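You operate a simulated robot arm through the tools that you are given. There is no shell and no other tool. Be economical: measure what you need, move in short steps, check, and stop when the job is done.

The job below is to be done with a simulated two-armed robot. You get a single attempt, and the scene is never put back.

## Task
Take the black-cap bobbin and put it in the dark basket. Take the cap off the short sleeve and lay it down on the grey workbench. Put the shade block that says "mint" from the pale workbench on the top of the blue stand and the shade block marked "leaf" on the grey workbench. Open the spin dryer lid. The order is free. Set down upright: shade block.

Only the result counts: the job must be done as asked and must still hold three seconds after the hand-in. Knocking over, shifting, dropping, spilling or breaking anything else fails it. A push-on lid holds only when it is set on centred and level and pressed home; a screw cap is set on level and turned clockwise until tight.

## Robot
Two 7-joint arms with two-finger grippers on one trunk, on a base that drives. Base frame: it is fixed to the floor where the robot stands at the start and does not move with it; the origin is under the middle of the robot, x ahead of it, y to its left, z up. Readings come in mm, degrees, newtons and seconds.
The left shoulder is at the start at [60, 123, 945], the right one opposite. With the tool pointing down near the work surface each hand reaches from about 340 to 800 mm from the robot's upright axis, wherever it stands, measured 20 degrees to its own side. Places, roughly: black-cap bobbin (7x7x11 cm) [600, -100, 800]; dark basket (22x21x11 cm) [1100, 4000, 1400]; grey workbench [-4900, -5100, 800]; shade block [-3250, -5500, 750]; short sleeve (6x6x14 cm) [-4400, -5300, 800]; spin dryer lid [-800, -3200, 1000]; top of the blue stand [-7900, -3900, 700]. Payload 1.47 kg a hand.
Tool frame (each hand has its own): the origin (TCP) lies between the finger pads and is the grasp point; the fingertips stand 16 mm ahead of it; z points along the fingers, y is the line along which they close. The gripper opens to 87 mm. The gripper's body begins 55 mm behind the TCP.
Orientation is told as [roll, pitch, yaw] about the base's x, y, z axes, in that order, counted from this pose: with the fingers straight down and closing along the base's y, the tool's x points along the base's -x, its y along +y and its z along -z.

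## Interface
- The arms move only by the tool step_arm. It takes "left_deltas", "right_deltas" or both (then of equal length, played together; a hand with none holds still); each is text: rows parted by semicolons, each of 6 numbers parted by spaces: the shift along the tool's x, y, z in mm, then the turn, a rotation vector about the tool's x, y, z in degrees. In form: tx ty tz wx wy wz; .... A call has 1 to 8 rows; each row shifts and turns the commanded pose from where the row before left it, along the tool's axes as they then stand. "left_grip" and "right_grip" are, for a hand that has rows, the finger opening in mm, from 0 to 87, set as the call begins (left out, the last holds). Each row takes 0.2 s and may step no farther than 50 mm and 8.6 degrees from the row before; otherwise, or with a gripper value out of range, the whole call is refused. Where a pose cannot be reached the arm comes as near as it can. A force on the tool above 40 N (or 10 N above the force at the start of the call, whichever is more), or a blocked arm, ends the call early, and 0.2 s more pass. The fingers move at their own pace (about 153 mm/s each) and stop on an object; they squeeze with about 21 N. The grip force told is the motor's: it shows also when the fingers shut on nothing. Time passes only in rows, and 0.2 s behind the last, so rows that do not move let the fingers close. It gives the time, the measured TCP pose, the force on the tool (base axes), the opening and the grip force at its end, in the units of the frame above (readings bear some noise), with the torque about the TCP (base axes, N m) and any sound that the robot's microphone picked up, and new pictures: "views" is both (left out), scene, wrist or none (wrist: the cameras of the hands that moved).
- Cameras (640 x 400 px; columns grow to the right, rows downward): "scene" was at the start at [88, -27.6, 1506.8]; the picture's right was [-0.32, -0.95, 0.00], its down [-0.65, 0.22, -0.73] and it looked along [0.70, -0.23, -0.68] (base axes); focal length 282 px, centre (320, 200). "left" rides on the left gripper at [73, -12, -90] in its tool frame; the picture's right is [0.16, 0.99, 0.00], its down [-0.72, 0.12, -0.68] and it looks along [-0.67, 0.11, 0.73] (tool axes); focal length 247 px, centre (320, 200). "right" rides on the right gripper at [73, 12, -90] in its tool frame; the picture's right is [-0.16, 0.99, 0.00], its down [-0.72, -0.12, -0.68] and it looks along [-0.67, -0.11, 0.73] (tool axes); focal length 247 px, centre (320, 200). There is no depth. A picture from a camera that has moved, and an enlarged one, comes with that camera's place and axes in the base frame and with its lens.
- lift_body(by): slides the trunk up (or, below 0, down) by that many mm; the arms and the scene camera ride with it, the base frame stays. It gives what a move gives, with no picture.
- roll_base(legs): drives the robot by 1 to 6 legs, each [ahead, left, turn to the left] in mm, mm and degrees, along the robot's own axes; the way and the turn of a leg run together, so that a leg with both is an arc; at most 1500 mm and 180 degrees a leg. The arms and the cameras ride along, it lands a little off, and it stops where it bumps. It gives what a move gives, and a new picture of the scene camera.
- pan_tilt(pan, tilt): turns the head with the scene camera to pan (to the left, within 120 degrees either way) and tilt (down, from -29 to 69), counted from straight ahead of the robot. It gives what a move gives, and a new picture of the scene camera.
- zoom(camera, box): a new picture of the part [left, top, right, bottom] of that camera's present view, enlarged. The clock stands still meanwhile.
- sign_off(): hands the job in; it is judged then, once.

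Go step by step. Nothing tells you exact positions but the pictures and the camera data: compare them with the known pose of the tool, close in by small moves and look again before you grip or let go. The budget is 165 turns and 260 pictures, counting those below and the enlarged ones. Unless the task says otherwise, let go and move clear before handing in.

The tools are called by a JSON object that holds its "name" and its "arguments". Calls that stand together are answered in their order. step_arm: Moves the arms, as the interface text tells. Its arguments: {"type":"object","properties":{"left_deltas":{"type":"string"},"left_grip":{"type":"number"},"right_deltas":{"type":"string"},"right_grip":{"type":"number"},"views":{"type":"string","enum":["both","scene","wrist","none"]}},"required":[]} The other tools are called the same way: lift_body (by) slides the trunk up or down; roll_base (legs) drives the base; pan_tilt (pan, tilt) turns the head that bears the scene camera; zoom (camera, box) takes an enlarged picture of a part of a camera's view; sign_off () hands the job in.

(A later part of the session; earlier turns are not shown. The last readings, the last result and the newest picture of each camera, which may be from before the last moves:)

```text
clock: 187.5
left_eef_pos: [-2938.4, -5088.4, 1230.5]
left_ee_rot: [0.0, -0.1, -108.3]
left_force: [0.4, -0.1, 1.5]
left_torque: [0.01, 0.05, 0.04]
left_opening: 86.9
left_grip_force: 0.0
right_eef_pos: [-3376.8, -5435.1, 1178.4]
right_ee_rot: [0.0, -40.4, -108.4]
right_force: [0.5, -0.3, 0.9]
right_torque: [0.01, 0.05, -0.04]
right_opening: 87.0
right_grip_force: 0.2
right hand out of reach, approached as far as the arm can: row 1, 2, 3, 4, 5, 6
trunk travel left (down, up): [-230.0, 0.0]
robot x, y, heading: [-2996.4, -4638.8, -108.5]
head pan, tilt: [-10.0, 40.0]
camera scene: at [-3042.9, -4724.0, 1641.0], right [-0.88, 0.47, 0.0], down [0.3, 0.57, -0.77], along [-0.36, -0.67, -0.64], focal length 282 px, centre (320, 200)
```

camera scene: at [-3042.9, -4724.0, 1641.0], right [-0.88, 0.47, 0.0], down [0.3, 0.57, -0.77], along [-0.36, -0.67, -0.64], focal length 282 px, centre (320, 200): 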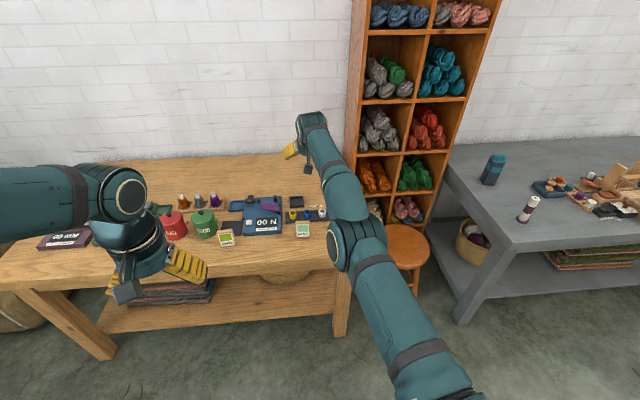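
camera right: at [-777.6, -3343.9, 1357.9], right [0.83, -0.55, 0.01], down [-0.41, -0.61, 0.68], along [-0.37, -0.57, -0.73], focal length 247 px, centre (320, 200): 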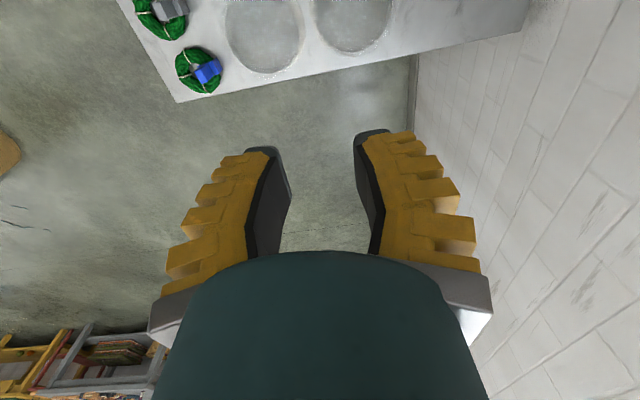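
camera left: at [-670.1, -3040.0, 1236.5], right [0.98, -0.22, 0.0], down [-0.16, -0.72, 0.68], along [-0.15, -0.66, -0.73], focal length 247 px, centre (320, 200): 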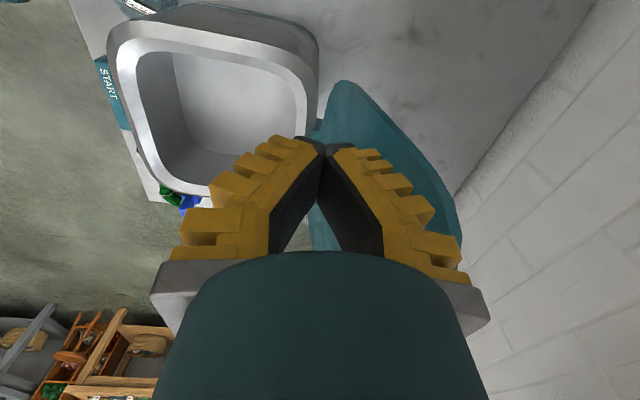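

Still straight. I try the opposite direction: up and backward along the tool axis.

{"name": "step_arm", "arguments": {"right_deltas": "0 0 -45 0 0 0;0 0 -45 0 0 0;0 0 -45 0 0 0;0 0 -45 0 0 0;0 0 -45 0 0 0;0 0 -45 0 0 0", "views": "scene"}}

```text
clock: 188.9
left_eef_pos: [-2939.4, -5086.4, 1232.0]
left_ee_rot: [0.0, -0.1, -108.5]
left_force: [-0.5, 1.0, 0.9]
left_torque: [-0.03, 0.04, 0.03]
left_opening: 87.0
left_grip_force: 0.0
right_eef_pos: [-3342.6, -5363.3, 1415.9]
right_ee_rot: [0.1, -40.3, -108.3]
right_force: [0.1, 0.4, 0.4]
right_torque: [-0.01, -0.02, -0.01]
right_opening: 87.2
right_grip_force: 0.0
right hand out of reach, approached as far as the arm can: row 1, 2, 3, 4, 5, 6
trunk travel left (down, up): [-230.0, 0.0]
robot x, y, heading: [-3001.3, -4639.0, -108.2]
head pan, tilt: [-10.0, 40.0]
camera scene: at [-3043.5, -4722.2, 1641.1], right [-0.88, 0.47, 0.0], down [0.3, 0.57, -0.77], along [-0.36, -0.68, -0.64], focal length 282 px, centre (320, 200)
```

scene: 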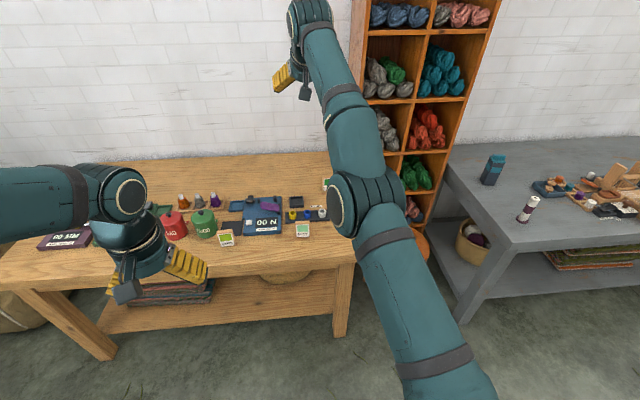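

I try the remaining tangential direction: right and inward.

{"name": "step_arm", "arguments": {"right_deltas": "10 -38 10 0 0 0;10 -38 10 0 0 0;10 -38 10 0 0 0;10 -38 10 0 0 0;20 -38 10 0 8 0;20 -38 10 0 8 0;20 -38 10 0 8 0;20 -38 10 0 8 0", "views": "scene"}}

```text
clock: 190.7
left_eef_pos: [-2941.0, -5086.3, 1232.0]
left_ee_rot: [0.1, 0.1, -108.4]
left_force: [-0.8, -0.7, 0.7]
left_torque: [-0.02, 0.01, 0.04]
left_opening: 87.2
left_grip_force: 0.0
right_eef_pos: [-3592.3, -5196.1, 1273.1]
right_ee_rot: [0.2, -8.1, -108.3]
right_force: [0.9, 0.5, 0.9]
right_torque: [0.01, -0.02, 0.01]
right_opening: 87.0
right_grip_force: 0.0
right hand out of reach, approached as far as the arm can: row 1, 2, 3, 4, 5, 6, 7, 8
trunk travel left (down, up): [-230.0, 0.0]
robot x, y, heading: [-3003.0, -4638.5, -108.1]
head pan, tilt: [-10.0, 40.0]
camera scene: at [-3046.3, -4722.4, 1641.0], right [-0.88, 0.47, 0.0], down [0.31, 0.57, -0.77], along [-0.36, -0.68, -0.64], focal length 282 px, centre (320, 200)
```

scene: 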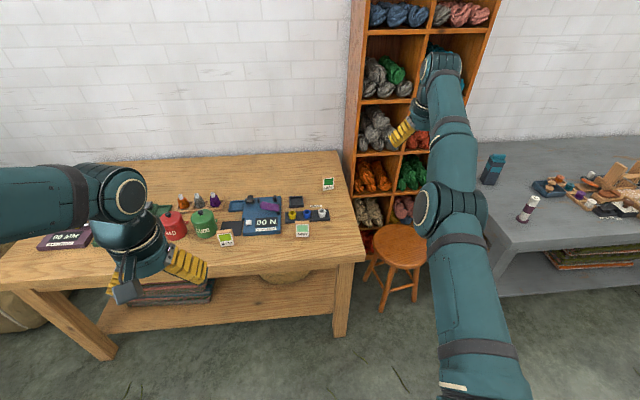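

Near a straight elbow, even small retractions need large joint turns, so I try tiny inward steps that grow gradually.

{"name": "step_arm", "arguments": {"right_deltas": "0.9 0.35 0.3 0 0 0;0.9 0.35 0.3 0 0 0;1.8 0.7 0.6 0 0 0;2.7 1 0.8 0 0 0;3.6 1.4 1.1 0 0 0;4.5 1.8 1.3 0 0 0;7 2.8 2 0 0 0;9 3.5 2.7 0 0 0", "views": "none"}}

```text
clock: 192.5
left_eef_pos: [-2940.7, -5087.7, 1231.5]
left_ee_rot: [0.0, 0.0, -108.4]
left_force: [-0.3, -0.8, -0.7]
left_torque: [0.01, 0.04, 0.01]
left_opening: 87.0
left_grip_force: 0.2
right_eef_pos: [-3588.9, -5197.5, 1274.3]
right_ee_rot: [0.1, -8.3, -108.4]
right_force: [-0.4, 0.1, 0.4]
right_torque: [-0.03, 0.0, 0.04]
right_opening: 87.1
right_grip_force: 0.1
right hand out of reach, approached as far as the arm can: row 2, 4, 5, 6, 7, 8
trunk travel left (down, up): [-230.0, 0.0]
robot x, y, heading: [-2999.0, -4638.1, -108.5]
head pan, tilt: [-10.0, 40.0]
```

Some tiny rows succeeded. I try combining yaw rotation with small inward motion to shake it off the singularity.

{"name": "step_arm", "arguments": {"right_deltas": "2 1 1 0 0 8;2 1 1 0 0 8;2 1 1 0 0 8;2 1 1 0 0 8;2 1 1 0 0 8;2 1 1 0 0 8;2 1 1 0 0 8;2 1 1 0 0 8", "views": "none"}}

{"name": "step_arm", "arguments": {"right_deltas": "0 0 0 8 0 0;0 0 0 8 0 0;0 0 0 8 0 0;0 0 0 8 0 0;0 0 0 8 0 0;0 0 0 8 0 0", "views": "scene"}}

```text
clock: 194.3
left_eef_pos: [-2939.7, -5087.0, 1232.4]
left_ee_rot: [0.0, 0.0, -108.4]
left_force: [-0.4, -0.3, 0.3]
left_torque: [0.02, 0.02, -0.01]
left_opening: 87.1
left_grip_force: 0.0
right_eef_pos: [-3580.3, -5205.7, 1269.3]
right_ee_rot: [7.5, -3.5, -172.6]
right_force: [-0.3, -0.2, 0.1]
right_torque: [-0.01, 0.0, -0.02]
right_opening: 87.3
right_grip_force: 0.1
right hand out of reach, approached as far as the arm can: row 2, 4, 6
trunk travel left (down, up): [-230.0, 0.0]
robot x, y, heading: [-2998.9, -4637.4, -108.5]
head pan, tilt: [-10.0, 40.0]
```

```text
clock: 195.7
left_eef_pos: [-2938.7, -5086.9, 1231.9]
left_ee_rot: [0.1, 0.0, -108.5]
left_force: [-0.1, -0.2, -0.3]
left_torque: [-0.02, 0.02, 0.01]
left_opening: 87.2
left_grip_force: 0.0
right_eef_pos: [-3560.5, -5146.7, 1263.0]
right_ee_rot: [-20.1, -3.5, -172.5]
right_force: [0.0, 0.7, -0.1]
right_torque: [0.0, 0.0, 0.0]
right_opening: 86.9
right_grip_force: 0.1
right hand out of reach, approached as far as the arm can: row 1, 2, 3, 4, 5, 6
trunk travel left (down, up): [-230.0, 0.0]
robot x, y, heading: [-3001.6, -4636.3, -108.3]
head pan, tilt: [-10.0, 40.0]
camera scene: at [-3044.2, -4723.2, 1641.0], right [-0.88, 0.47, 0.0], down [0.3, 0.57, -0.77], along [-0.36, -0.67, -0.64], focal length 282 px, centre (320, 200)
```

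scene: 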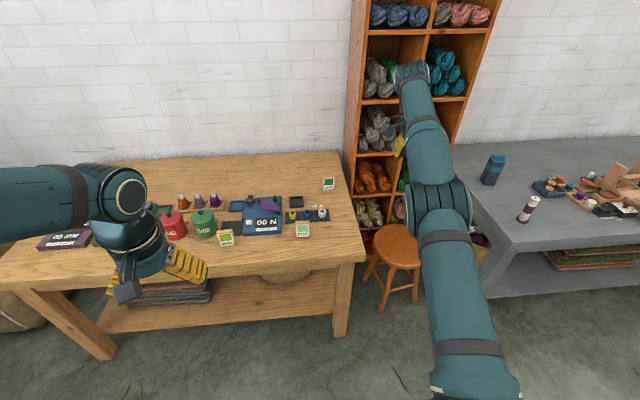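

Here a wrist limit came into play. I try pulling inward from this posture.

{"name": "step_arm", "arguments": {"right_deltas": "14 -14 0 0 0 0;21 -20 0 0 0 0;28 -27 0 0 0 0;28 -27 0 0 0 0;28 -27 0 0 0 0", "views": "none"}}

{"name": "step_arm", "arguments": {"right_deltas": "0 0 0 -8 0 0;0 0 0 -8 0 0;0 0 0 -8 0 0;0 0 0 -8 0 0;0 0 0 0 0 0", "views": "none"}}

```text
clock: 196.9
left_eef_pos: [-2940.2, -5086.7, 1234.3]
left_ee_rot: [0.0, -0.1, -108.3]
left_force: [0.0, 0.4, -0.8]
left_torque: [0.02, -0.01, -0.01]
left_opening: 87.0
left_grip_force: 0.1
right_eef_pos: [-3451.8, -5021.3, 1296.1]
right_ee_rot: [-20.0, -3.6, -172.6]
right_force: [-0.3, 1.1, -0.4]
right_torque: [-0.04, 0.01, -0.02]
right_opening: 87.1
right_grip_force: 0.1
trunk travel left (down, up): [-230.0, 0.0]
robot x, y, heading: [-3001.7, -4639.7, -108.4]
head pan, tilt: [-10.0, 40.0]
```

```text
clock: 198.1
left_eef_pos: [-2939.3, -5088.4, 1231.2]
left_ee_rot: [0.0, -0.1, -108.3]
left_force: [0.2, -0.6, 0.0]
left_torque: [0.0, -0.01, 0.0]
left_opening: 87.0
left_grip_force: 0.1
right_eef_pos: [-3453.1, -5023.9, 1295.4]
right_ee_rot: [11.8, -3.6, -172.5]
right_force: [0.0, 0.0, 0.1]
right_torque: [-0.03, 0.01, -0.02]
right_opening: 87.0
right_grip_force: 0.0
trunk travel left (down, up): [-230.0, 0.0]
robot x, y, heading: [-3002.2, -4641.3, -108.2]
head pan, tilt: [-10.0, 40.0]
```

The right arm is free again. I restore its yaw and level.

{"name": "step_arm", "arguments": {"right_deltas": "0 0 0 6 0 0;0 0 0 6 0 0;0 0 0 0 0 -8;0 0 0 0 0 -8;0 0 0 0 0 -8;0 0 0 0 0 -8;0 0 0 0 0 -8;0 0 0 0 0 -8", "views": "none"}}

{"name": "step_arm", "arguments": {"right_deltas": "10 15 5 0 0 -8;10 15 5 0 0 -8;10 15 5 0 0 0;10 15 5 0 0 0;0 0 0 0 0 0", "views": "scene"}}

```text
clock: 199.9
left_eef_pos: [-2940.2, -5087.3, 1231.9]
left_ee_rot: [0.1, 0.0, -108.3]
left_force: [-0.1, 0.0, -0.9]
left_torque: [0.0, 0.01, -0.02]
left_opening: 87.1
left_grip_force: 0.0
right_eef_pos: [-3454.1, -5025.2, 1293.4]
right_ee_rot: [-2.6, -2.2, -124.3]
right_force: [0.6, 0.1, -0.1]
right_torque: [0.01, 0.02, 0.03]
right_opening: 86.9
right_grip_force: 0.0
trunk travel left (down, up): [-230.0, 0.0]
robot x, y, heading: [-3001.6, -4638.2, -108.5]
head pan, tilt: [-10.0, 40.0]
```

```text
clock: 201.1
left_eef_pos: [-2940.0, -5089.2, 1232.2]
left_ee_rot: [0.0, 0.0, -108.4]
left_force: [0.0, 0.3, 0.0]
left_torque: [-0.04, -0.02, 0.0]
left_opening: 87.1
left_grip_force: 0.1
right_eef_pos: [-3382.7, -5013.7, 1267.8]
right_ee_rot: [-3.2, -1.5, -108.4]
right_force: [0.6, 0.5, 0.5]
right_torque: [0.0, 0.01, 0.01]
right_opening: 87.1
right_grip_force: 0.2
trunk travel left (down, up): [-230.0, 0.0]
robot x, y, heading: [-2997.4, -4641.1, -108.2]
head pan, tilt: [-10.0, 40.0]
camera scene: at [-3044.5, -4724.0, 1640.9], right [-0.88, 0.47, 0.0], down [0.3, 0.57, -0.77], along [-0.36, -0.67, -0.64], focal length 282 px, centre (320, 200)
```

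scene: 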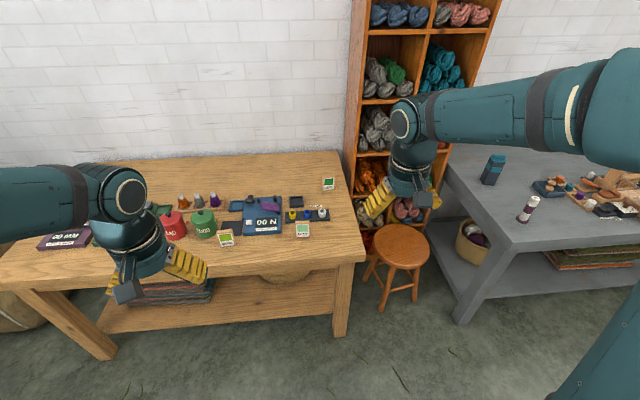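

Both arms are healthy again. Mint is about 926 mm ahead, leaf 300 mm deeper and further right; I roll up to the bench edge and lower the trunk.

{"name": "step_arm", "arguments": {"right_deltas": "0 0 0 2.4 2.6 0;0 0 0 0 0 0", "views": "none"}}

{"name": "roll_base", "arguments": {"legs": [[420, -80, 0]]}}

{"name": "lift_body", "arguments": {"by": -130}}

{"name": "pan_tilt", "arguments": {"pan": -15, "tilt": 50}}

```text
clock: 201.7
left_eef_pos: [-2940.3, -5088.2, 1231.5]
left_ee_rot: [0.1, -0.1, -108.4]
left_force: [-1.4, 0.3, -0.5]
left_torque: [-0.02, 0.01, 0.03]
left_opening: 87.0
left_grip_force: 0.1
right_eef_pos: [-3382.3, -5011.8, 1269.4]
right_ee_rot: [-5.6, 1.2, -108.7]
right_force: [-0.4, 0.4, -0.4]
right_torque: [-0.03, 0.03, 0.01]
right_opening: 87.0
right_grip_force: 0.1
trunk travel left (down, up): [-230.0, 0.0]
robot x, y, heading: [-2996.6, -4638.3, -108.4]
head pan, tilt: [-10.0, 40.0]
```

```text
clock: 204.4
left_eef_pos: [-3154.4, -5466.4, 1232.2]
left_ee_rot: [0.0, 0.0, -108.6]
left_force: [0.1, -1.3, -0.4]
left_torque: [0.03, -0.01, -0.03]
left_opening: 87.1
left_grip_force: 0.0
right_eef_pos: [-3598.0, -5389.5, 1269.2]
right_ee_rot: [-5.6, 1.3, -108.9]
right_force: [0.4, -0.3, 0.2]
right_torque: [0.01, -0.03, 0.01]
right_opening: 87.2
right_grip_force: 0.2
trunk travel left (down, up): [-230.0, 0.0]
robot x, y, heading: [-3209.9, -5016.3, -108.6]
head pan, tilt: [-10.0, 40.0]
camera scene: at [-3257.4, -5103.1, 1640.9], right [-0.88, 0.48, 0.0], down [0.31, 0.56, -0.77], along [-0.37, -0.67, -0.64], focal length 282 px, centre (320, 200)
```

scene: 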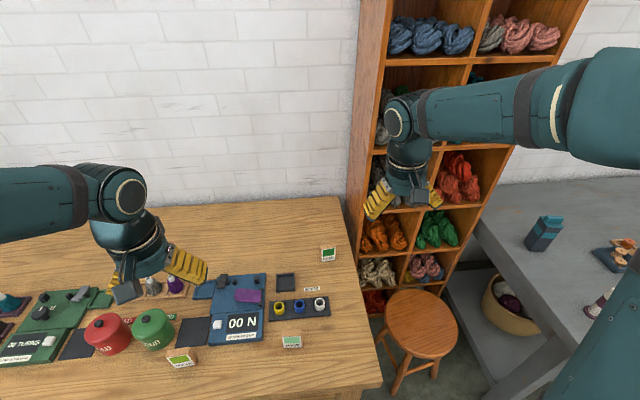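

```text
clock: 205.9
left_eef_pos: [-3154.9, -5466.9, 1102.8]
left_ee_rot: [0.0, 0.1, -108.5]
left_force: [-0.7, -0.1, 0.1]
left_torque: [0.01, -0.01, 0.0]
left_opening: 87.0
left_grip_force: 0.0
right_eef_pos: [-3598.6, -5389.1, 1138.0]
right_ee_rot: [-5.6, 1.2, -109.0]
right_force: [0.4, -0.4, -0.4]
right_torque: [0.03, -0.03, -0.01]
right_opening: 87.3
right_grip_force: 0.1
trunk travel left (down, up): [-100.0, 130.0]
robot x, y, heading: [-3210.1, -5015.7, -108.6]
head pan, tilt: [-10.0, 40.0]
```

```text
clock: 206.7
left_eef_pos: [-3154.1, -5467.3, 1102.4]
left_ee_rot: [0.1, 0.0, -108.6]
left_force: [0.6, 0.1, -0.1]
left_torque: [-0.02, -0.02, 0.0]
left_opening: 87.0
left_grip_force: 0.0
right_eef_pos: [-3597.6, -5389.5, 1138.8]
right_ee_rot: [-5.7, 1.1, -108.9]
right_force: [0.4, 0.9, -0.1]
right_torque: [0.01, 0.0, -0.02]
right_opening: 86.9
right_grip_force: 0.0
trunk travel left (down, up): [-100.0, 130.0]
robot x, y, heading: [-3212.2, -5017.3, -108.7]
head pan, tilt: [-15.0, 50.0]
camera scene: at [-3259.1, -5092.2, 1496.8], right [-0.83, 0.55, 0.0], down [0.42, 0.64, -0.64], along [-0.36, -0.54, -0.77], focal length 282 px, centre (320, 200)
```

scene: 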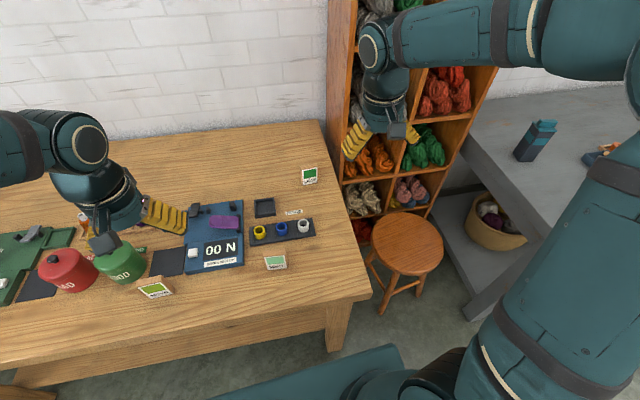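

I level the right hand and zoom in on the mint and leaf blocks.

{"name": "step_arm", "arguments": {"right_deltas": "0 0 0 -5.7 -1.1 0;0 0 0 0 0 0", "views": "none"}}

{"name": "zoom", "arguments": {"camera": "scene", "box": [230, 150, 350, 290]}}

```text
clock: 207.3
left_eef_pos: [-3153.6, -5467.9, 1102.7]
left_ee_rot: [0.0, 0.0, -108.6]
left_force: [0.2, 0.0, 0.5]
left_torque: [-0.02, -0.01, 0.03]
left_opening: 86.8
left_grip_force: 0.0
right_eef_pos: [-3598.1, -5390.7, 1138.9]
right_ee_rot: [0.2, 0.1, -108.9]
right_force: [-0.3, -0.4, 0.7]
right_torque: [0.03, 0.01, 0.01]
right_opening: 87.2
right_grip_force: 0.1
trunk travel left (down, up): [-100.0, 130.0]
robot x, y, heading: [-3214.5, -5019.0, -108.5]
head pan, tilt: [-15.0, 50.0]
```

```text
2.86 times, centred on (290, 220) of scene
camera zoom: at [-3258.8, -5092.5, 1496.7], right [-0.83, 0.55, 0.0], down [0.42, 0.64, -0.64], along [-0.36, -0.54, -0.77], focal length 804 px, centre (406, 143)
```

zoom: 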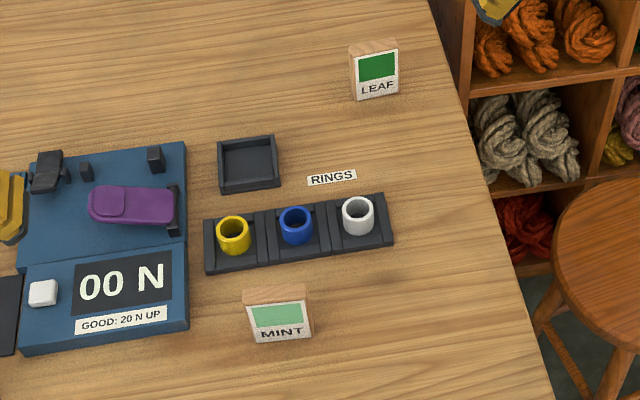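

Bench top is near z 730; mint is centred near [-3371, -5486] (yaw ≈-116), leaf near [-3634, -5723] (yaw ≈-110). I roll 60 mm closer and bring the right hand over leaf.

{"name": "roll_base", "arguments": {"legs": [[60, 0, 0]]}}

{"name": "step_arm", "arguments": {"right_deltas": "-40 15 18 0 0 0;-40 15 18 0 0 0;-40 15 18 0 0 0;-40 15 18 0 0 0;-40 10 18 0 0 0;-40 10 18 0 0 0;-35 10 18 0 0 0;0 0 0 0 0 0", "right_grip": 87, "views": "wrist"}}

```text
clock: 208.2
left_eef_pos: [-3173.8, -5525.8, 1101.2]
left_ee_rot: [0.0, 0.1, -108.6]
left_force: [-0.6, -0.6, -0.5]
left_torque: [0.03, 0.0, 0.02]
left_opening: 87.0
left_grip_force: 0.1
right_eef_pos: [-3616.9, -5448.6, 1138.5]
right_ee_rot: [0.1, 0.1, -108.8]
right_force: [-0.2, 0.2, -0.4]
right_torque: [0.01, -0.03, 0.02]
right_opening: 87.1
right_grip_force: 0.0
trunk travel left (down, up): [-100.0, 130.0]
robot x, y, heading: [-3231.4, -5075.9, -108.6]
head pan, tilt: [-15.0, 50.0]
camera scene: at [-3278.6, -5150.4, 1496.6], right [-0.83, 0.55, 0.0], down [0.42, 0.64, -0.64], along [-0.35, -0.53, -0.77], focal length 282 px, centre (320, 200)
```

scene: 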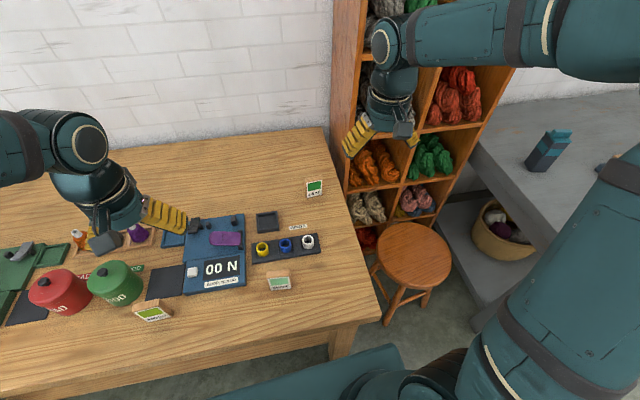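

```text
clock: 210.0
left_eef_pos: [-3172.5, -5522.5, 1103.1]
left_ee_rot: [0.0, 0.0, -108.6]
left_force: [0.7, 0.3, -0.2]
left_torque: [-0.02, 0.05, 0.01]
left_opening: 87.2
left_grip_force: 0.0
right_eef_pos: [-3619.9, -5734.5, 1008.7]
right_ee_rot: [0.0, 0.1, -108.9]
right_force: [-0.2, 0.1, 0.6]
right_torque: [0.0, 0.0, -0.03]
right_opening: 87.2
right_grip_force: 0.1
trunk travel left (down, up): [-100.0, 130.0]
robot x, y, heading: [-3232.3, -5075.3, -108.4]
head pan, tilt: [-15.0, 50.0]
camera right: at [-3584.6, -5668.9, 1097.9], right [0.88, -0.47, 0.0], down [-0.35, -0.65, 0.68], along [-0.32, -0.6, -0.73], focal length 247 px, centre (320, 200)
```

right: 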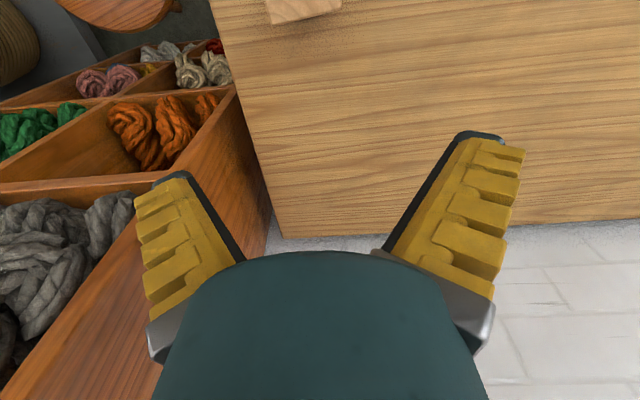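

Leaf is a bit nearer than estimated. I shift back 50 mm and look again.

{"name": "step_arm", "arguments": {"right_deltas": "30 -4 20 0 0 0;25 -4 20 0 0 0;0 0 0 0 0 0", "right_grip": 87, "views": "both"}}

```text
clock: 210.8
left_eef_pos: [-3173.5, -5524.4, 1101.9]
left_ee_rot: [0.0, 0.0, -108.6]
left_force: [-0.1, 0.0, 0.9]
left_torque: [-0.03, -0.03, -0.02]
left_opening: 86.8
left_grip_force: 0.0
right_eef_pos: [-3609.9, -5680.1, 969.7]
right_ee_rot: [0.1, 0.0, -108.9]
right_force: [-0.5, 0.0, 0.5]
right_torque: [0.01, -0.03, -0.01]
right_opening: 87.0
right_grip_force: 0.2
trunk travel left (down, up): [-100.0, 130.0]
robot x, y, heading: [-3230.6, -5077.0, -108.4]
head pan, tilt: [-15.0, 50.0]
camera scene: at [-3277.8, -5148.5, 1496.8], right [-0.83, 0.55, 0.0], down [0.42, 0.64, -0.64], along [-0.36, -0.54, -0.77], focal length 282 px, centre (320, 200)
camera right: at [-3574.3, -5615.2, 1059.4], right [0.88, -0.47, 0.0], down [-0.35, -0.65, 0.68], along [-0.32, -0.6, -0.73], focal length 247 px, centre (320, 200)
```

scene: 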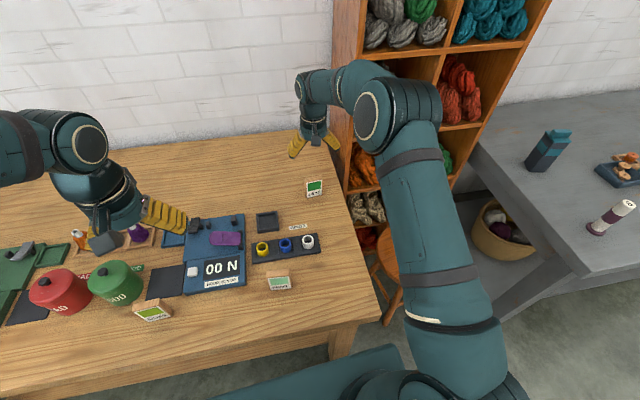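
right: 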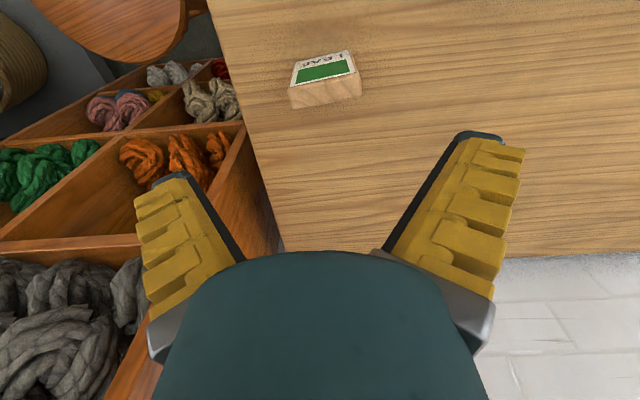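

Triangulation puts leaf's top at z ≈857 (bench ≈800), centre near [-3604, -5678], almost under the hand. I descend partway and verify.

{"name": "step_arm", "arguments": {"right_deltas": "4 5 20 0 0 2;0 0 30 0 0 0;0 0 40 0 0 0;0 0 0 0 0 0", "right_grip": 87, "views": "wrist"}}

```text
clock: 211.8
left_eef_pos: [-3172.9, -5523.1, 1102.8]
left_ee_rot: [0.0, 0.0, -108.5]
left_force: [-0.3, 0.2, 0.7]
left_torque: [-0.04, -0.01, -0.03]
left_opening: 87.1
left_grip_force: 0.0
right_eef_pos: [-3602.0, -5677.1, 880.0]
right_ee_rot: [0.1, -0.1, -110.9]
right_force: [0.0, -0.3, -0.5]
right_torque: [0.0, 0.02, -0.01]
right_opening: 87.1
right_grip_force: 0.0
trunk travel left (down, up): [-100.0, 130.0]
robot x, y, heading: [-3229.4, -5073.7, -108.7]
head pan, tilt: [-15.0, 50.0]
camera right: at [-3565.0, -5611.9, 970.5], right [0.87, -0.5, 0.0], down [-0.37, -0.63, 0.68], along [-0.34, -0.59, -0.73], focal length 247 px, centre (320, 200)
```

right: 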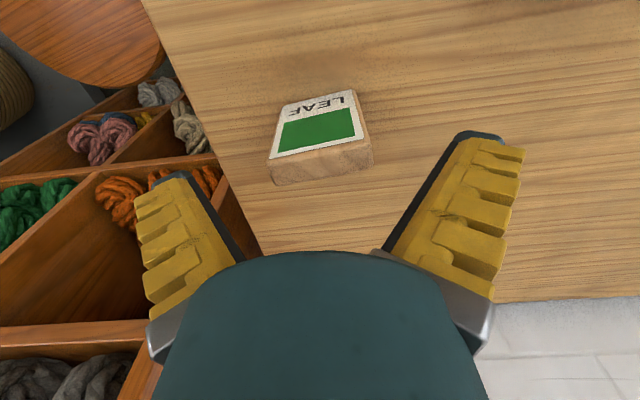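

It is centred under the hand. I descend and grip leaf.

{"name": "step_arm", "arguments": {"right_deltas": "0 0 20 0 0 0;0 0 20 0 0 0;0 0 0 0 0 0", "right_grip": 87, "views": "wrist"}}

{"name": "step_arm", "arguments": {"right_deltas": "0 0 0 0 0 0;0 0 0 0 0 0;0 0 0 0 0 0", "right_grip": 30, "views": "none"}}

{"name": "step_arm", "arguments": {"right_deltas": "0 0 -20 0 0 0;0 0 -30 0 0 0;0 0 -40 0 0 0;0 0 -40 0 0 0;0 0 -40 0 0 0;20 0 -40 0 0 0;0 0 0 0 0 0", "views": "wrist"}}

```text
clock: 212.6
left_eef_pos: [-3172.6, -5524.5, 1101.0]
left_ee_rot: [0.0, 0.0, -108.6]
left_force: [0.7, 0.4, 0.5]
left_torque: [0.03, 0.03, 0.02]
left_opening: 86.8
left_grip_force: 0.1
right_eef_pos: [-3601.8, -5675.9, 843.0]
right_ee_rot: [0.0, 0.1, -110.9]
right_force: [-0.2, 0.1, 0.3]
right_torque: [0.03, 0.02, 0.01]
right_opening: 87.3
right_grip_force: 0.0
trunk travel left (down, up): [-100.0, 130.0]
robot x, y, heading: [-3226.2, -5074.4, -108.5]
head pan, tilt: [-15.0, 50.0]
camera right: at [-3564.7, -5612.6, 933.0], right [0.87, -0.5, 0.0], down [-0.37, -0.64, 0.68], along [-0.34, -0.59, -0.73], focal length 247 px, centre (320, 200)
```

right: 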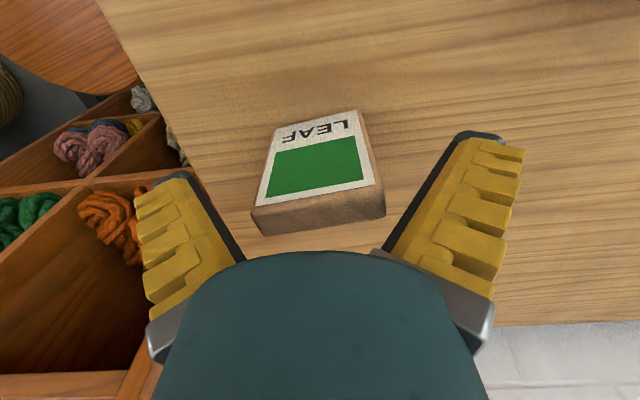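

```text
clock: 213.4
left_eef_pos: [-3172.1, -5524.0, 1102.0]
left_ee_rot: [-0.1, 0.2, -108.7]
left_force: [0.0, -0.3, -0.1]
left_torque: [0.02, -0.02, -0.02]
left_opening: 87.1
left_grip_force: 0.1
right_eef_pos: [-3602.8, -5676.6, 842.9]
right_ee_rot: [0.1, 0.0, -110.9]
right_force: [0.0, 0.4, -1.4]
right_torque: [0.01, 0.02, 0.02]
right_opening: 60.5
right_grip_force: 21.1
trunk travel left (down, up): [-100.0, 130.0]
robot x, y, heading: [-3233.6, -5075.8, -108.2]
head pan, tilt: [-15.0, 50.0]
```

```text
clock: 215.0
left_eef_pos: [-3173.2, -5525.3, 1101.4]
left_ee_rot: [0.1, 0.0, -108.6]
left_force: [0.7, -0.3, 0.1]
left_torque: [0.01, 0.01, 0.04]
left_opening: 87.3
left_grip_force: 0.0
right_eef_pos: [-3596.7, -5659.2, 1054.8]
right_ee_rot: [0.2, 0.3, -110.9]
right_force: [-0.5, 0.4, -1.3]
right_torque: [0.01, -0.03, 0.01]
right_opening: 60.4
right_grip_force: 21.4
trunk travel left (down, up): [-100.0, 130.0]
robot x, y, heading: [-3234.0, -5072.9, -108.5]
head pan, tilt: [-15.0, 50.0]
camera right: at [-3558.6, -5595.4, 1145.6], right [0.87, -0.5, 0.0], down [-0.37, -0.64, 0.68], along [-0.34, -0.59, -0.74], focal length 247 px, centre (320, 200)
```

right: 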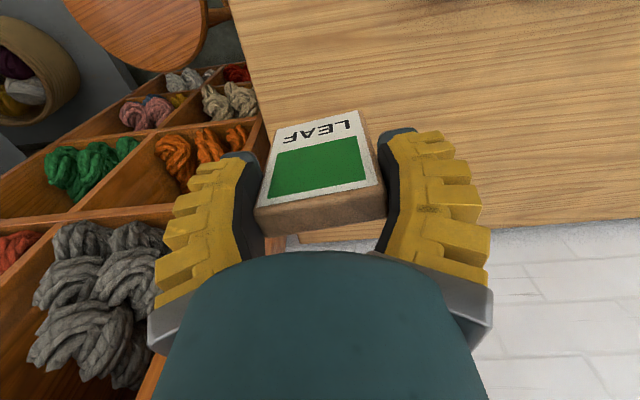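

Leaf is held. Now the left hand goes over mint, at about [-3364, -5458].

{"name": "step_arm", "arguments": {"left_deltas": "0 -41 20 0 0 0;0 -41 20 0 0 0;2 -41 20 0 0 0;2 -41 20 0 0 0;0 -38 20 0 0 0;0 0 0 0 0 6;0 0 0 0 0 0", "left_grip": 87, "views": "both"}}

```text
clock: 216.6
left_eef_pos: [-3363.0, -5454.2, 1001.6]
left_ee_rot: [0.1, 0.0, -114.7]
left_force: [0.3, 0.3, 1.3]
left_torque: [0.02, -0.02, 0.02]
left_opening: 87.1
left_grip_force: 0.1
right_eef_pos: [-3597.2, -5659.8, 1056.8]
right_ee_rot: [0.2, 0.2, -110.9]
right_force: [0.7, 0.0, -0.8]
right_torque: [0.02, -0.02, -0.01]
right_opening: 60.2
right_grip_force: 21.1
trunk travel left (down, up): [-100.0, 130.0]
robot x, y, heading: [-3229.3, -5073.1, -108.6]
head pan, tilt: [-15.0, 50.0]
camera scene: at [-3278.5, -5148.7, 1496.7], right [-0.83, 0.55, 0.0], down [0.42, 0.64, -0.64], along [-0.35, -0.54, -0.77], focal length 282 px, centre (320, 200)
camera left: at [-3342.7, -5383.4, 1092.6], right [0.96, -0.27, 0.0], down [-0.2, -0.71, 0.68], along [-0.18, -0.66, -0.73], focal length 247 px, centre (320, 200)
```

scene: 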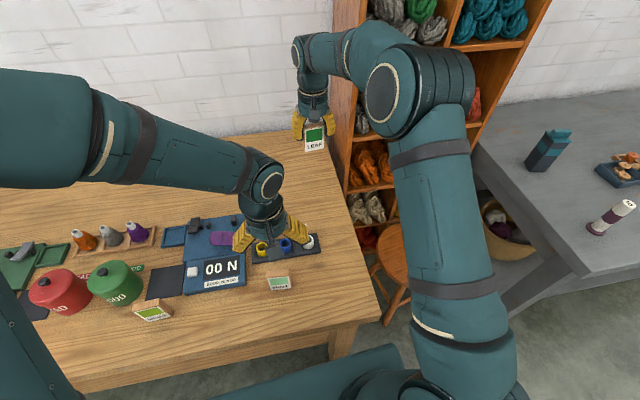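
left: 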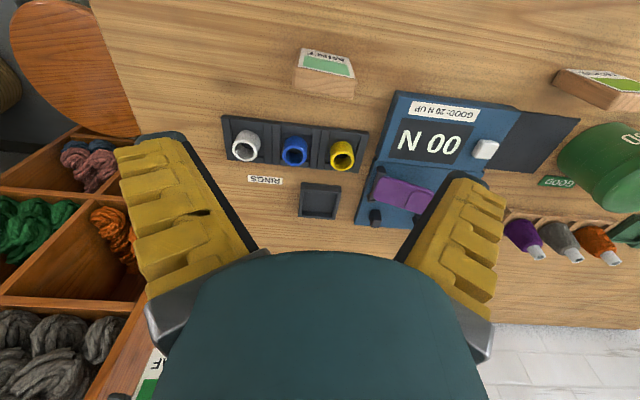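

Mint is centred under the left hand. I descend, grip and lift it.

{"name": "step_arm", "arguments": {"left_deltas": "-0.6 5.8 30 0 0 0;0 0 40 0 0 0;0 0 40 0 0 0;0 0 30 0 0 0;0 0 19 0 0 0;0 0 0 0 0 0", "left_grip": 87, "views": "wrist"}}

```text
clock: 218.0
left_eef_pos: [-3359.2, -5457.7, 844.0]
left_ee_rot: [0.1, 0.1, -114.6]
left_force: [0.0, 0.4, 0.5]
left_torque: [0.03, -0.06, 0.03]
left_opening: 86.8
left_grip_force: 0.0
right_eef_pos: [-3596.0, -5659.8, 1056.5]
right_ee_rot: [0.1, 0.1, -111.0]
right_force: [0.5, -0.2, -0.3]
right_torque: [0.01, -0.02, 0.0]
right_opening: 60.3
right_grip_force: 20.6
trunk travel left (down, up): [-100.0, 130.0]
robot x, y, heading: [-3231.2, -5080.7, -108.4]
head pan, tilt: [-15.0, 50.0]
camera left: at [-3337.7, -5387.1, 933.3], right [0.96, -0.27, 0.0], down [-0.2, -0.71, 0.68], along [-0.18, -0.66, -0.73], focal length 247 px, centre (320, 200)
```

left: 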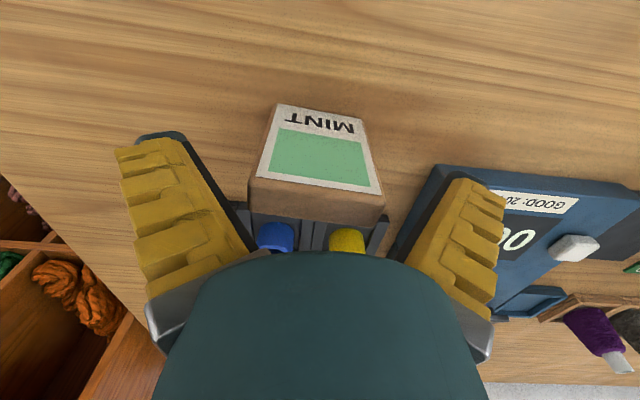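

{"name": "step_arm", "arguments": {"left_deltas": "0 0 0 0 0 0;0 0 0 0 0 0;0 0 0 0 0 0", "left_grip": 30, "views": "none"}}

{"name": "step_arm", "arguments": {"left_deltas": "0 0 -20 0 0 0;0 0 -30 0 0 0;0 0 -40 0 0 0;0 0 -40 0 0 0;0 0 -40 0 0 0;0 0 -40 0 0 0;0 0 0 0 0 0", "views": "both"}}

```text
clock: 218.8
left_eef_pos: [-3358.5, -5458.8, 842.6]
left_ee_rot: [0.0, 0.1, -114.6]
left_force: [0.0, 0.3, 1.3]
left_torque: [-0.01, 0.0, 0.01]
left_opening: 59.6
left_grip_force: 21.0
right_eef_pos: [-3595.3, -5658.9, 1056.1]
right_ee_rot: [0.1, 0.2, -110.9]
right_force: [-0.2, -0.6, -0.1]
right_torque: [0.04, 0.0, -0.02]
right_opening: 59.9
right_grip_force: 20.9
trunk travel left (down, up): [-100.0, 130.0]
robot x, y, heading: [-3230.6, -5074.5, -108.6]
head pan, tilt: [-15.0, 50.0]
```

```text
clock: 220.4
left_eef_pos: [-3356.3, -5457.7, 1049.2]
left_ee_rot: [0.0, 0.0, -114.6]
left_force: [-0.3, -0.4, -0.6]
left_torque: [0.01, -0.01, 0.0]
left_opening: 59.7
left_grip_force: 21.1
right_eef_pos: [-3597.1, -5659.6, 1055.7]
right_ee_rot: [0.2, 0.1, -110.9]
right_force: [-0.3, -0.1, -0.6]
right_torque: [-0.03, 0.02, 0.02]
right_opening: 59.9
right_grip_force: 21.1
trunk travel left (down, up): [-100.0, 130.0]
robot x, y, heading: [-3231.5, -5075.9, -108.5]
head pan, tilt: [-15.0, 50.0]
camera scene: at [-3278.4, -5149.0, 1496.7], right [-0.83, 0.55, 0.0], down [0.42, 0.64, -0.64], along [-0.35, -0.54, -0.77], focal length 282 px, centre (320, 200)
camera left: at [-3335.5, -5385.9, 1139.3], right [0.96, -0.27, 0.0], down [-0.2, -0.71, 0.68], along [-0.18, -0.66, -0.73], focal length 247 px, centre (320, 200)
```

scene: 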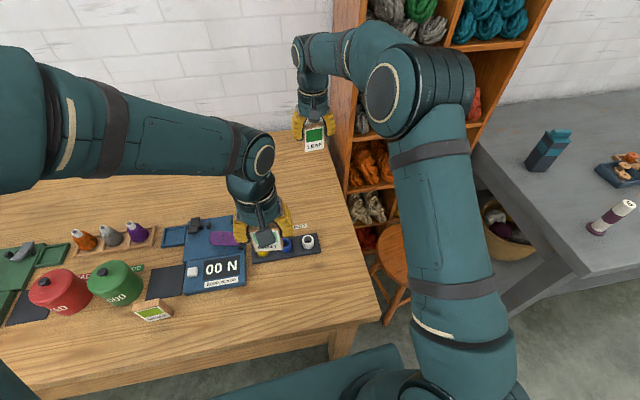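
left: 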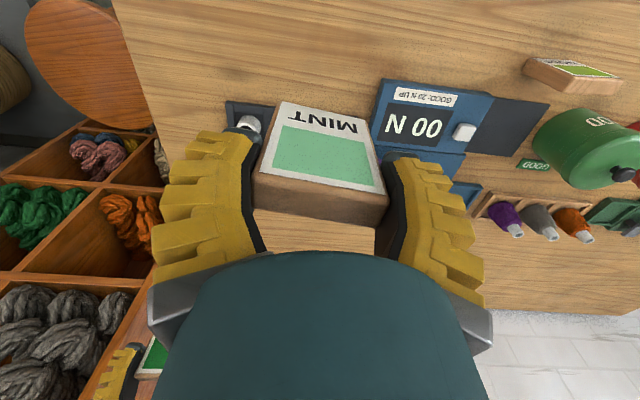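

Both blocks are held. I back off, draw the arms in and sidestep right to the grey bench.

{"name": "roll_base", "arguments": {"legs": [[-500, 0, 0]]}}

{"name": "step_arm", "arguments": {"left_deltas": "0 35 -10 0 0 0;0 35 -10 0 0 0;0 35 -10 0 0 0;0 35 -10 0 0 0;0 35 -10 0 0 0;0 0 0 0 0 -6;0 0 0 0 0 0", "right_deltas": "35 -5 -10 0 0 0;35 -10 -10 0 0 0;35 -10 -10 0 0 0;35 -10 -10 0 0 0;35 -10 -10 0 0 0;35 -10 0 0 0 0;0 0 0 0 0 0", "views": "none"}}

{"name": "pan_tilt", "arguments": {"pan": -5, "tilt": 40}}

{"name": "roll_base", "arguments": {"legs": [[0, -1150, 0]]}}

```text
clock: 223.4
left_eef_pos: [-3193.3, -4975.7, 1049.0]
left_ee_rot: [-0.1, 0.0, -113.7]
left_force: [1.1, 0.0, -0.8]
left_torque: [-0.03, -0.01, -0.02]
left_opening: 59.9
left_grip_force: 21.5
right_eef_pos: [-3429.7, -5182.1, 1055.6]
right_ee_rot: [0.1, 0.1, -110.0]
right_force: [0.7, -0.1, -0.9]
right_torque: [-0.02, -0.03, -0.02]
right_opening: 59.7
right_grip_force: 21.6
trunk travel left (down, up): [-100.0, 130.0]
robot x, y, heading: [-3067.9, -4593.0, -107.8]
head pan, tilt: [-15.0, 50.0]
camera scene: at [-3119.1, -4667.0, 1496.8], right [-0.84, 0.54, 0.0], down [0.41, 0.64, -0.64], along [-0.35, -0.54, -0.77], focal length 282 px, centre (320, 200)
```

scene: 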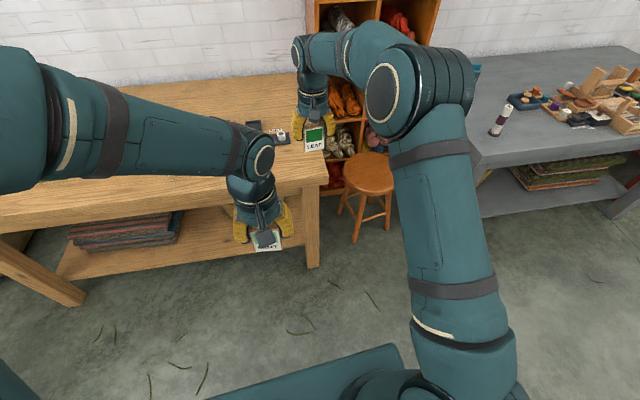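

```text
clock: 225.0
left_eef_pos: [-3031.8, -5047.5, 1097.8]
left_ee_rot: [0.0, 0.0, -107.6]
left_force: [0.5, 0.4, -0.4]
left_torque: [0.04, 0.04, 0.02]
left_opening: 60.0
left_grip_force: 20.7
right_eef_pos: [-3409.1, -4968.2, 1107.2]
right_ee_rot: [0.1, 0.1, -110.1]
right_force: [0.7, -0.3, -0.3]
right_torque: [0.07, 0.01, -0.01]
right_opening: 60.1
right_grip_force: 21.3
trunk travel left (down, up): [-100.0, 130.0]
robot x, y, heading: [-3078.4, -4590.4, -107.7]
head pan, tilt: [-15.0, 50.0]
```

```text
clock: 225.7
left_eef_pos: [-3032.9, -5046.4, 1099.2]
left_ee_rot: [-0.1, 0.1, -107.8]
left_force: [0.0, 0.1, -0.8]
left_torque: [0.0, 0.02, 0.01]
left_opening: 59.7
left_grip_force: 21.3
right_eef_pos: [-3410.3, -4969.2, 1108.9]
right_ee_rot: [0.2, 0.2, -110.0]
right_force: [-0.4, -0.4, 0.1]
right_torque: [-0.01, 0.02, 0.01]
right_opening: 60.1
right_grip_force: 20.9
trunk travel left (down, up): [-100.0, 130.0]
robot x, y, heading: [-3072.9, -4594.5, -107.6]
head pan, tilt: [-5.0, 40.0]
camera scene: at [-3110.6, -4681.3, 1510.9], right [-0.92, 0.39, 0.0], down [0.25, 0.59, -0.77], along [-0.3, -0.71, -0.64], focal length 282 px, centre (320, 200)
```

scene: 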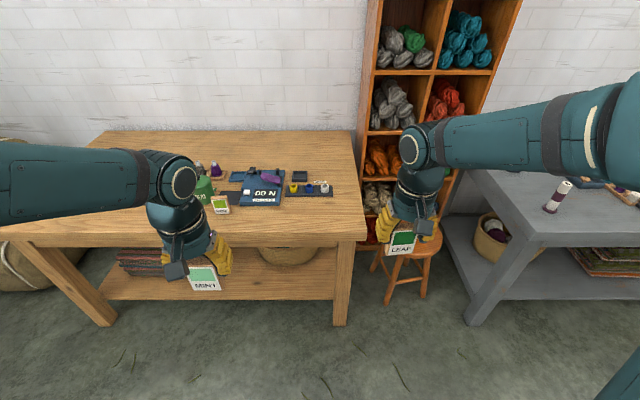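

```text
clock: 235.9
left_eef_pos: [-4105.0, -4707.7, 1099.2]
left_ee_rot: [0.1, 0.0, -107.4]
left_force: [-0.1, -0.1, -0.9]
left_torque: [0.01, 0.0, 0.02]
left_opening: 59.2
left_grip_force: 20.8
right_eef_pos: [-4480.1, -4632.7, 1107.1]
right_ee_rot: [0.1, 0.1, -109.5]
right_force: [0.5, 0.5, -0.4]
right_torque: [0.04, 0.04, 0.0]
right_opening: 59.5
right_grip_force: 20.8
trunk travel left (down, up): [-100.0, 130.0]
robot x, y, heading: [-4147.7, -4254.3, -107.1]
head pan, tilt: [-5.0, 40.0]
camera scene: at [-4184.3, -4343.8, 1510.9], right [-0.93, 0.38, 0.0], down [0.24, 0.6, -0.77], along [-0.29, -0.71, -0.64], focal length 282 px, centre (320, 200)
```

scene: 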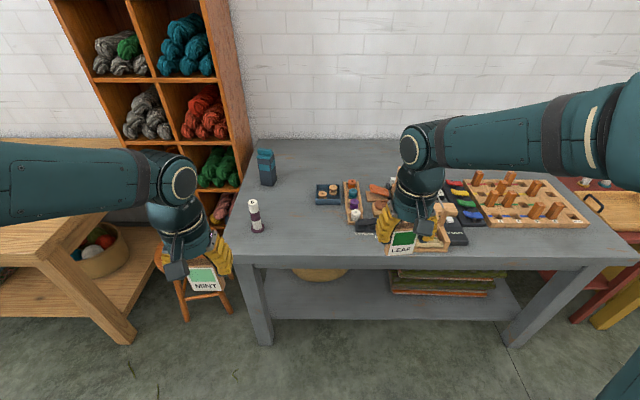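

{"name": "zoom", "arguments": {"camera": "scene", "box": [220, 130, 420, 270]}}

{"name": "zoom", "arguments": {"camera": "scene", "box": [420, 140, 640, 270]}}

```text
2.86 times, centred on (320, 200) of scene
camera zoom: at [-4184.3, -4343.8, 1510.9], right [-0.93, 0.38, 0.0], down [0.24, 0.6, -0.77], along [-0.29, -0.71, -0.64], focal length 804 px, centre (320, 200)
```

zoom: 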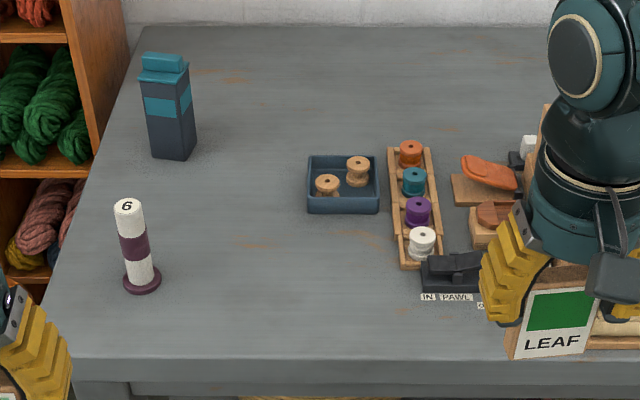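

```text
2.91 times, centred on (530, 205) of scene
camera zoom: at [-4184.3, -4343.8, 1510.9], right [-0.93, 0.38, 0.0], down [0.24, 0.6, -0.77], along [-0.29, -0.71, -0.64], focal length 819 px, centre (-291, 186)
```

zoom: 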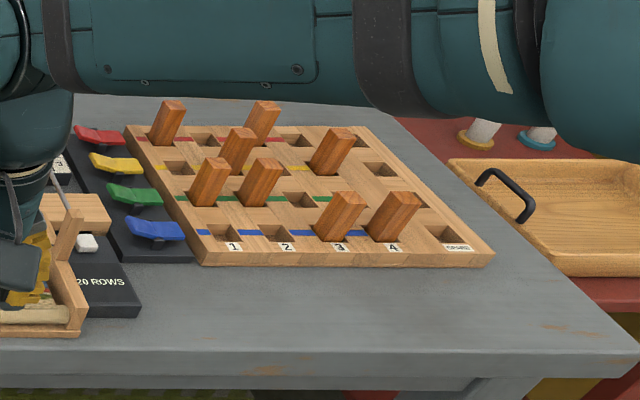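

The blue-grey sleeve with a teal cap (near [-4340, -5310]) matches the hint; the free bench area between it and the tray suits leaf. I roll closer.

{"name": "roll_base", "arguments": {"legs": [[350, 0, 0]]}}

{"name": "zoom", "arguments": {"camera": "scene", "box": [170, 90, 350, 290]}}

```text
clock: 238.2
left_eef_pos: [-4206.6, -5041.8, 1098.7]
left_ee_rot: [-0.1, 0.0, -107.3]
left_force: [-0.4, 0.1, -0.7]
left_torque: [0.03, 0.0, -0.02]
left_opening: 59.4
left_grip_force: 20.8
right_eef_pos: [-4583.4, -4966.3, 1107.4]
right_ee_rot: [0.0, 0.1, -109.4]
right_force: [0.3, -0.3, -0.3]
right_torque: [-0.02, 0.0, 0.0]
right_opening: 59.4
right_grip_force: 21.5
trunk travel left (down, up): [-100.0, 130.0]
robot x, y, heading: [-4252.2, -4587.8, -107.1]
head pan, tilt: [-5.0, 40.0]
camera scene: at [-4287.4, -4677.5, 1510.9], right [-0.93, 0.38, 0.0], down [0.24, 0.6, -0.77], along [-0.29, -0.71, -0.64], focal length 282 px, centre (320, 200)
```

scene: 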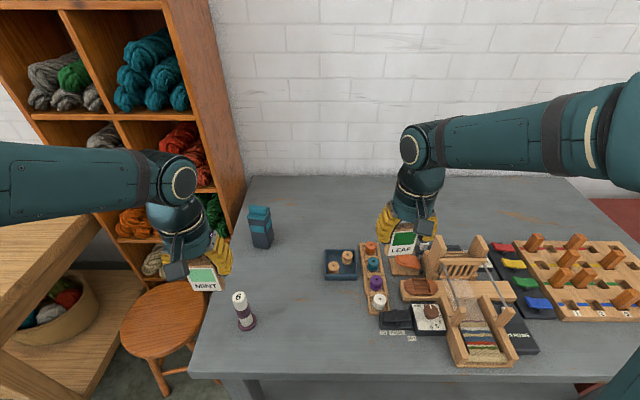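

```text
2.00 times, centred on (260, 190) of scene
camera zoom: at [-4287.4, -4677.5, 1510.9], right [-0.93, 0.38, 0.0], down [0.24, 0.6, -0.77], along [-0.29, -0.71, -0.64], focal length 563 px, centre (440, 220)
```

zoom: 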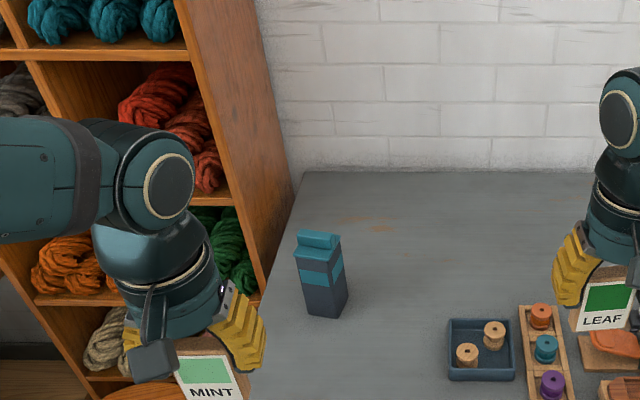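

I move the right hand with leaf over the free spot near [-4457, -5016] and descend partway.

{"name": "step_arm", "arguments": {"right_deltas": "-1.3 34 30 0 0 0;-1.3 34 30 0 0 0;-1.3 34 30 0 0 0;-1.3 33 30 0 0 0;0 0 40 0 0 0;0 0 40 0 0 0;0 0 0 0 0 0", "views": "both"}}

```text
clock: 239.8
left_eef_pos: [-4207.0, -5039.4, 1099.1]
left_ee_rot: [0.0, 0.1, -107.3]
left_force: [0.0, 0.3, -0.2]
left_torque: [-0.01, 0.0, 0.02]
left_opening: 59.4
left_grip_force: 20.9
right_eef_pos: [-4458.5, -5011.4, 907.8]
right_ee_rot: [0.1, 0.1, -109.5]
right_force: [1.2, -0.4, -0.5]
right_torque: [-0.01, 0.02, 0.01]
right_opening: 59.4
right_grip_force: 21.0
trunk travel left (down, up): [-100.0, 130.0]
robot x, y, heading: [-4250.4, -4586.3, -107.5]
head pan, tilt: [-5.0, 40.0]
camera scene: at [-4287.3, -4676.0, 1511.0], right [-0.93, 0.38, 0.0], down [0.24, 0.59, -0.77], along [-0.29, -0.71, -0.64], focal length 282 px, centre (320, 200)
camera right: at [-4422.6, -4947.0, 998.4], right [0.88, -0.48, 0.0], down [-0.35, -0.64, 0.68], along [-0.32, -0.6, -0.73], focal length 247 px, centre (320, 200)
```

scene: 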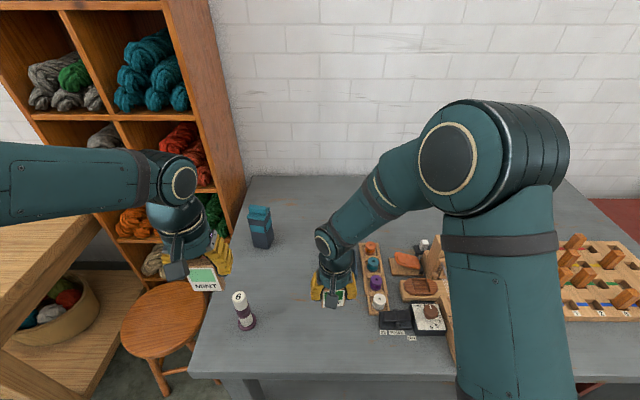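
right: 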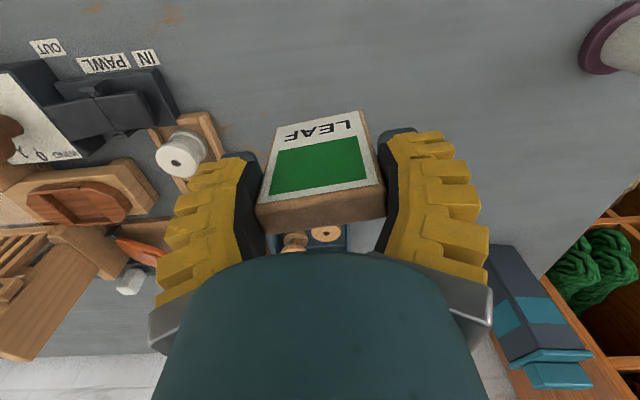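

Clear spot; I shift 25 mm left away from the rail and lower in small steps until contact.

{"name": "step_arm", "arguments": {"right_deltas": "0 25 15 0 0 0;0 0 20 0 0 0;0 0 15 0 0 0;0 0 6 0 0 0;0 0 3 0 0 0;0 0 3 0 0 0", "views": "none"}}

```text
clock: 241.2
left_eef_pos: [-4206.3, -5041.2, 1099.2]
left_ee_rot: [0.0, 0.0, -107.3]
left_force: [0.7, -0.7, -0.2]
left_torque: [-0.03, -0.02, -0.01]
left_opening: 59.3
left_grip_force: 21.0
right_eef_pos: [-4433.3, -5024.9, 844.7]
right_ee_rot: [0.1, 0.0, -109.5]
right_force: [-0.3, -0.2, -0.2]
right_torque: [0.04, 0.02, -0.03]
right_opening: 59.1
right_grip_force: 20.9
trunk travel left (down, up): [-100.0, 130.0]
robot x, y, heading: [-4252.8, -4584.2, -107.1]
head pan, tilt: [-5.0, 40.0]
```

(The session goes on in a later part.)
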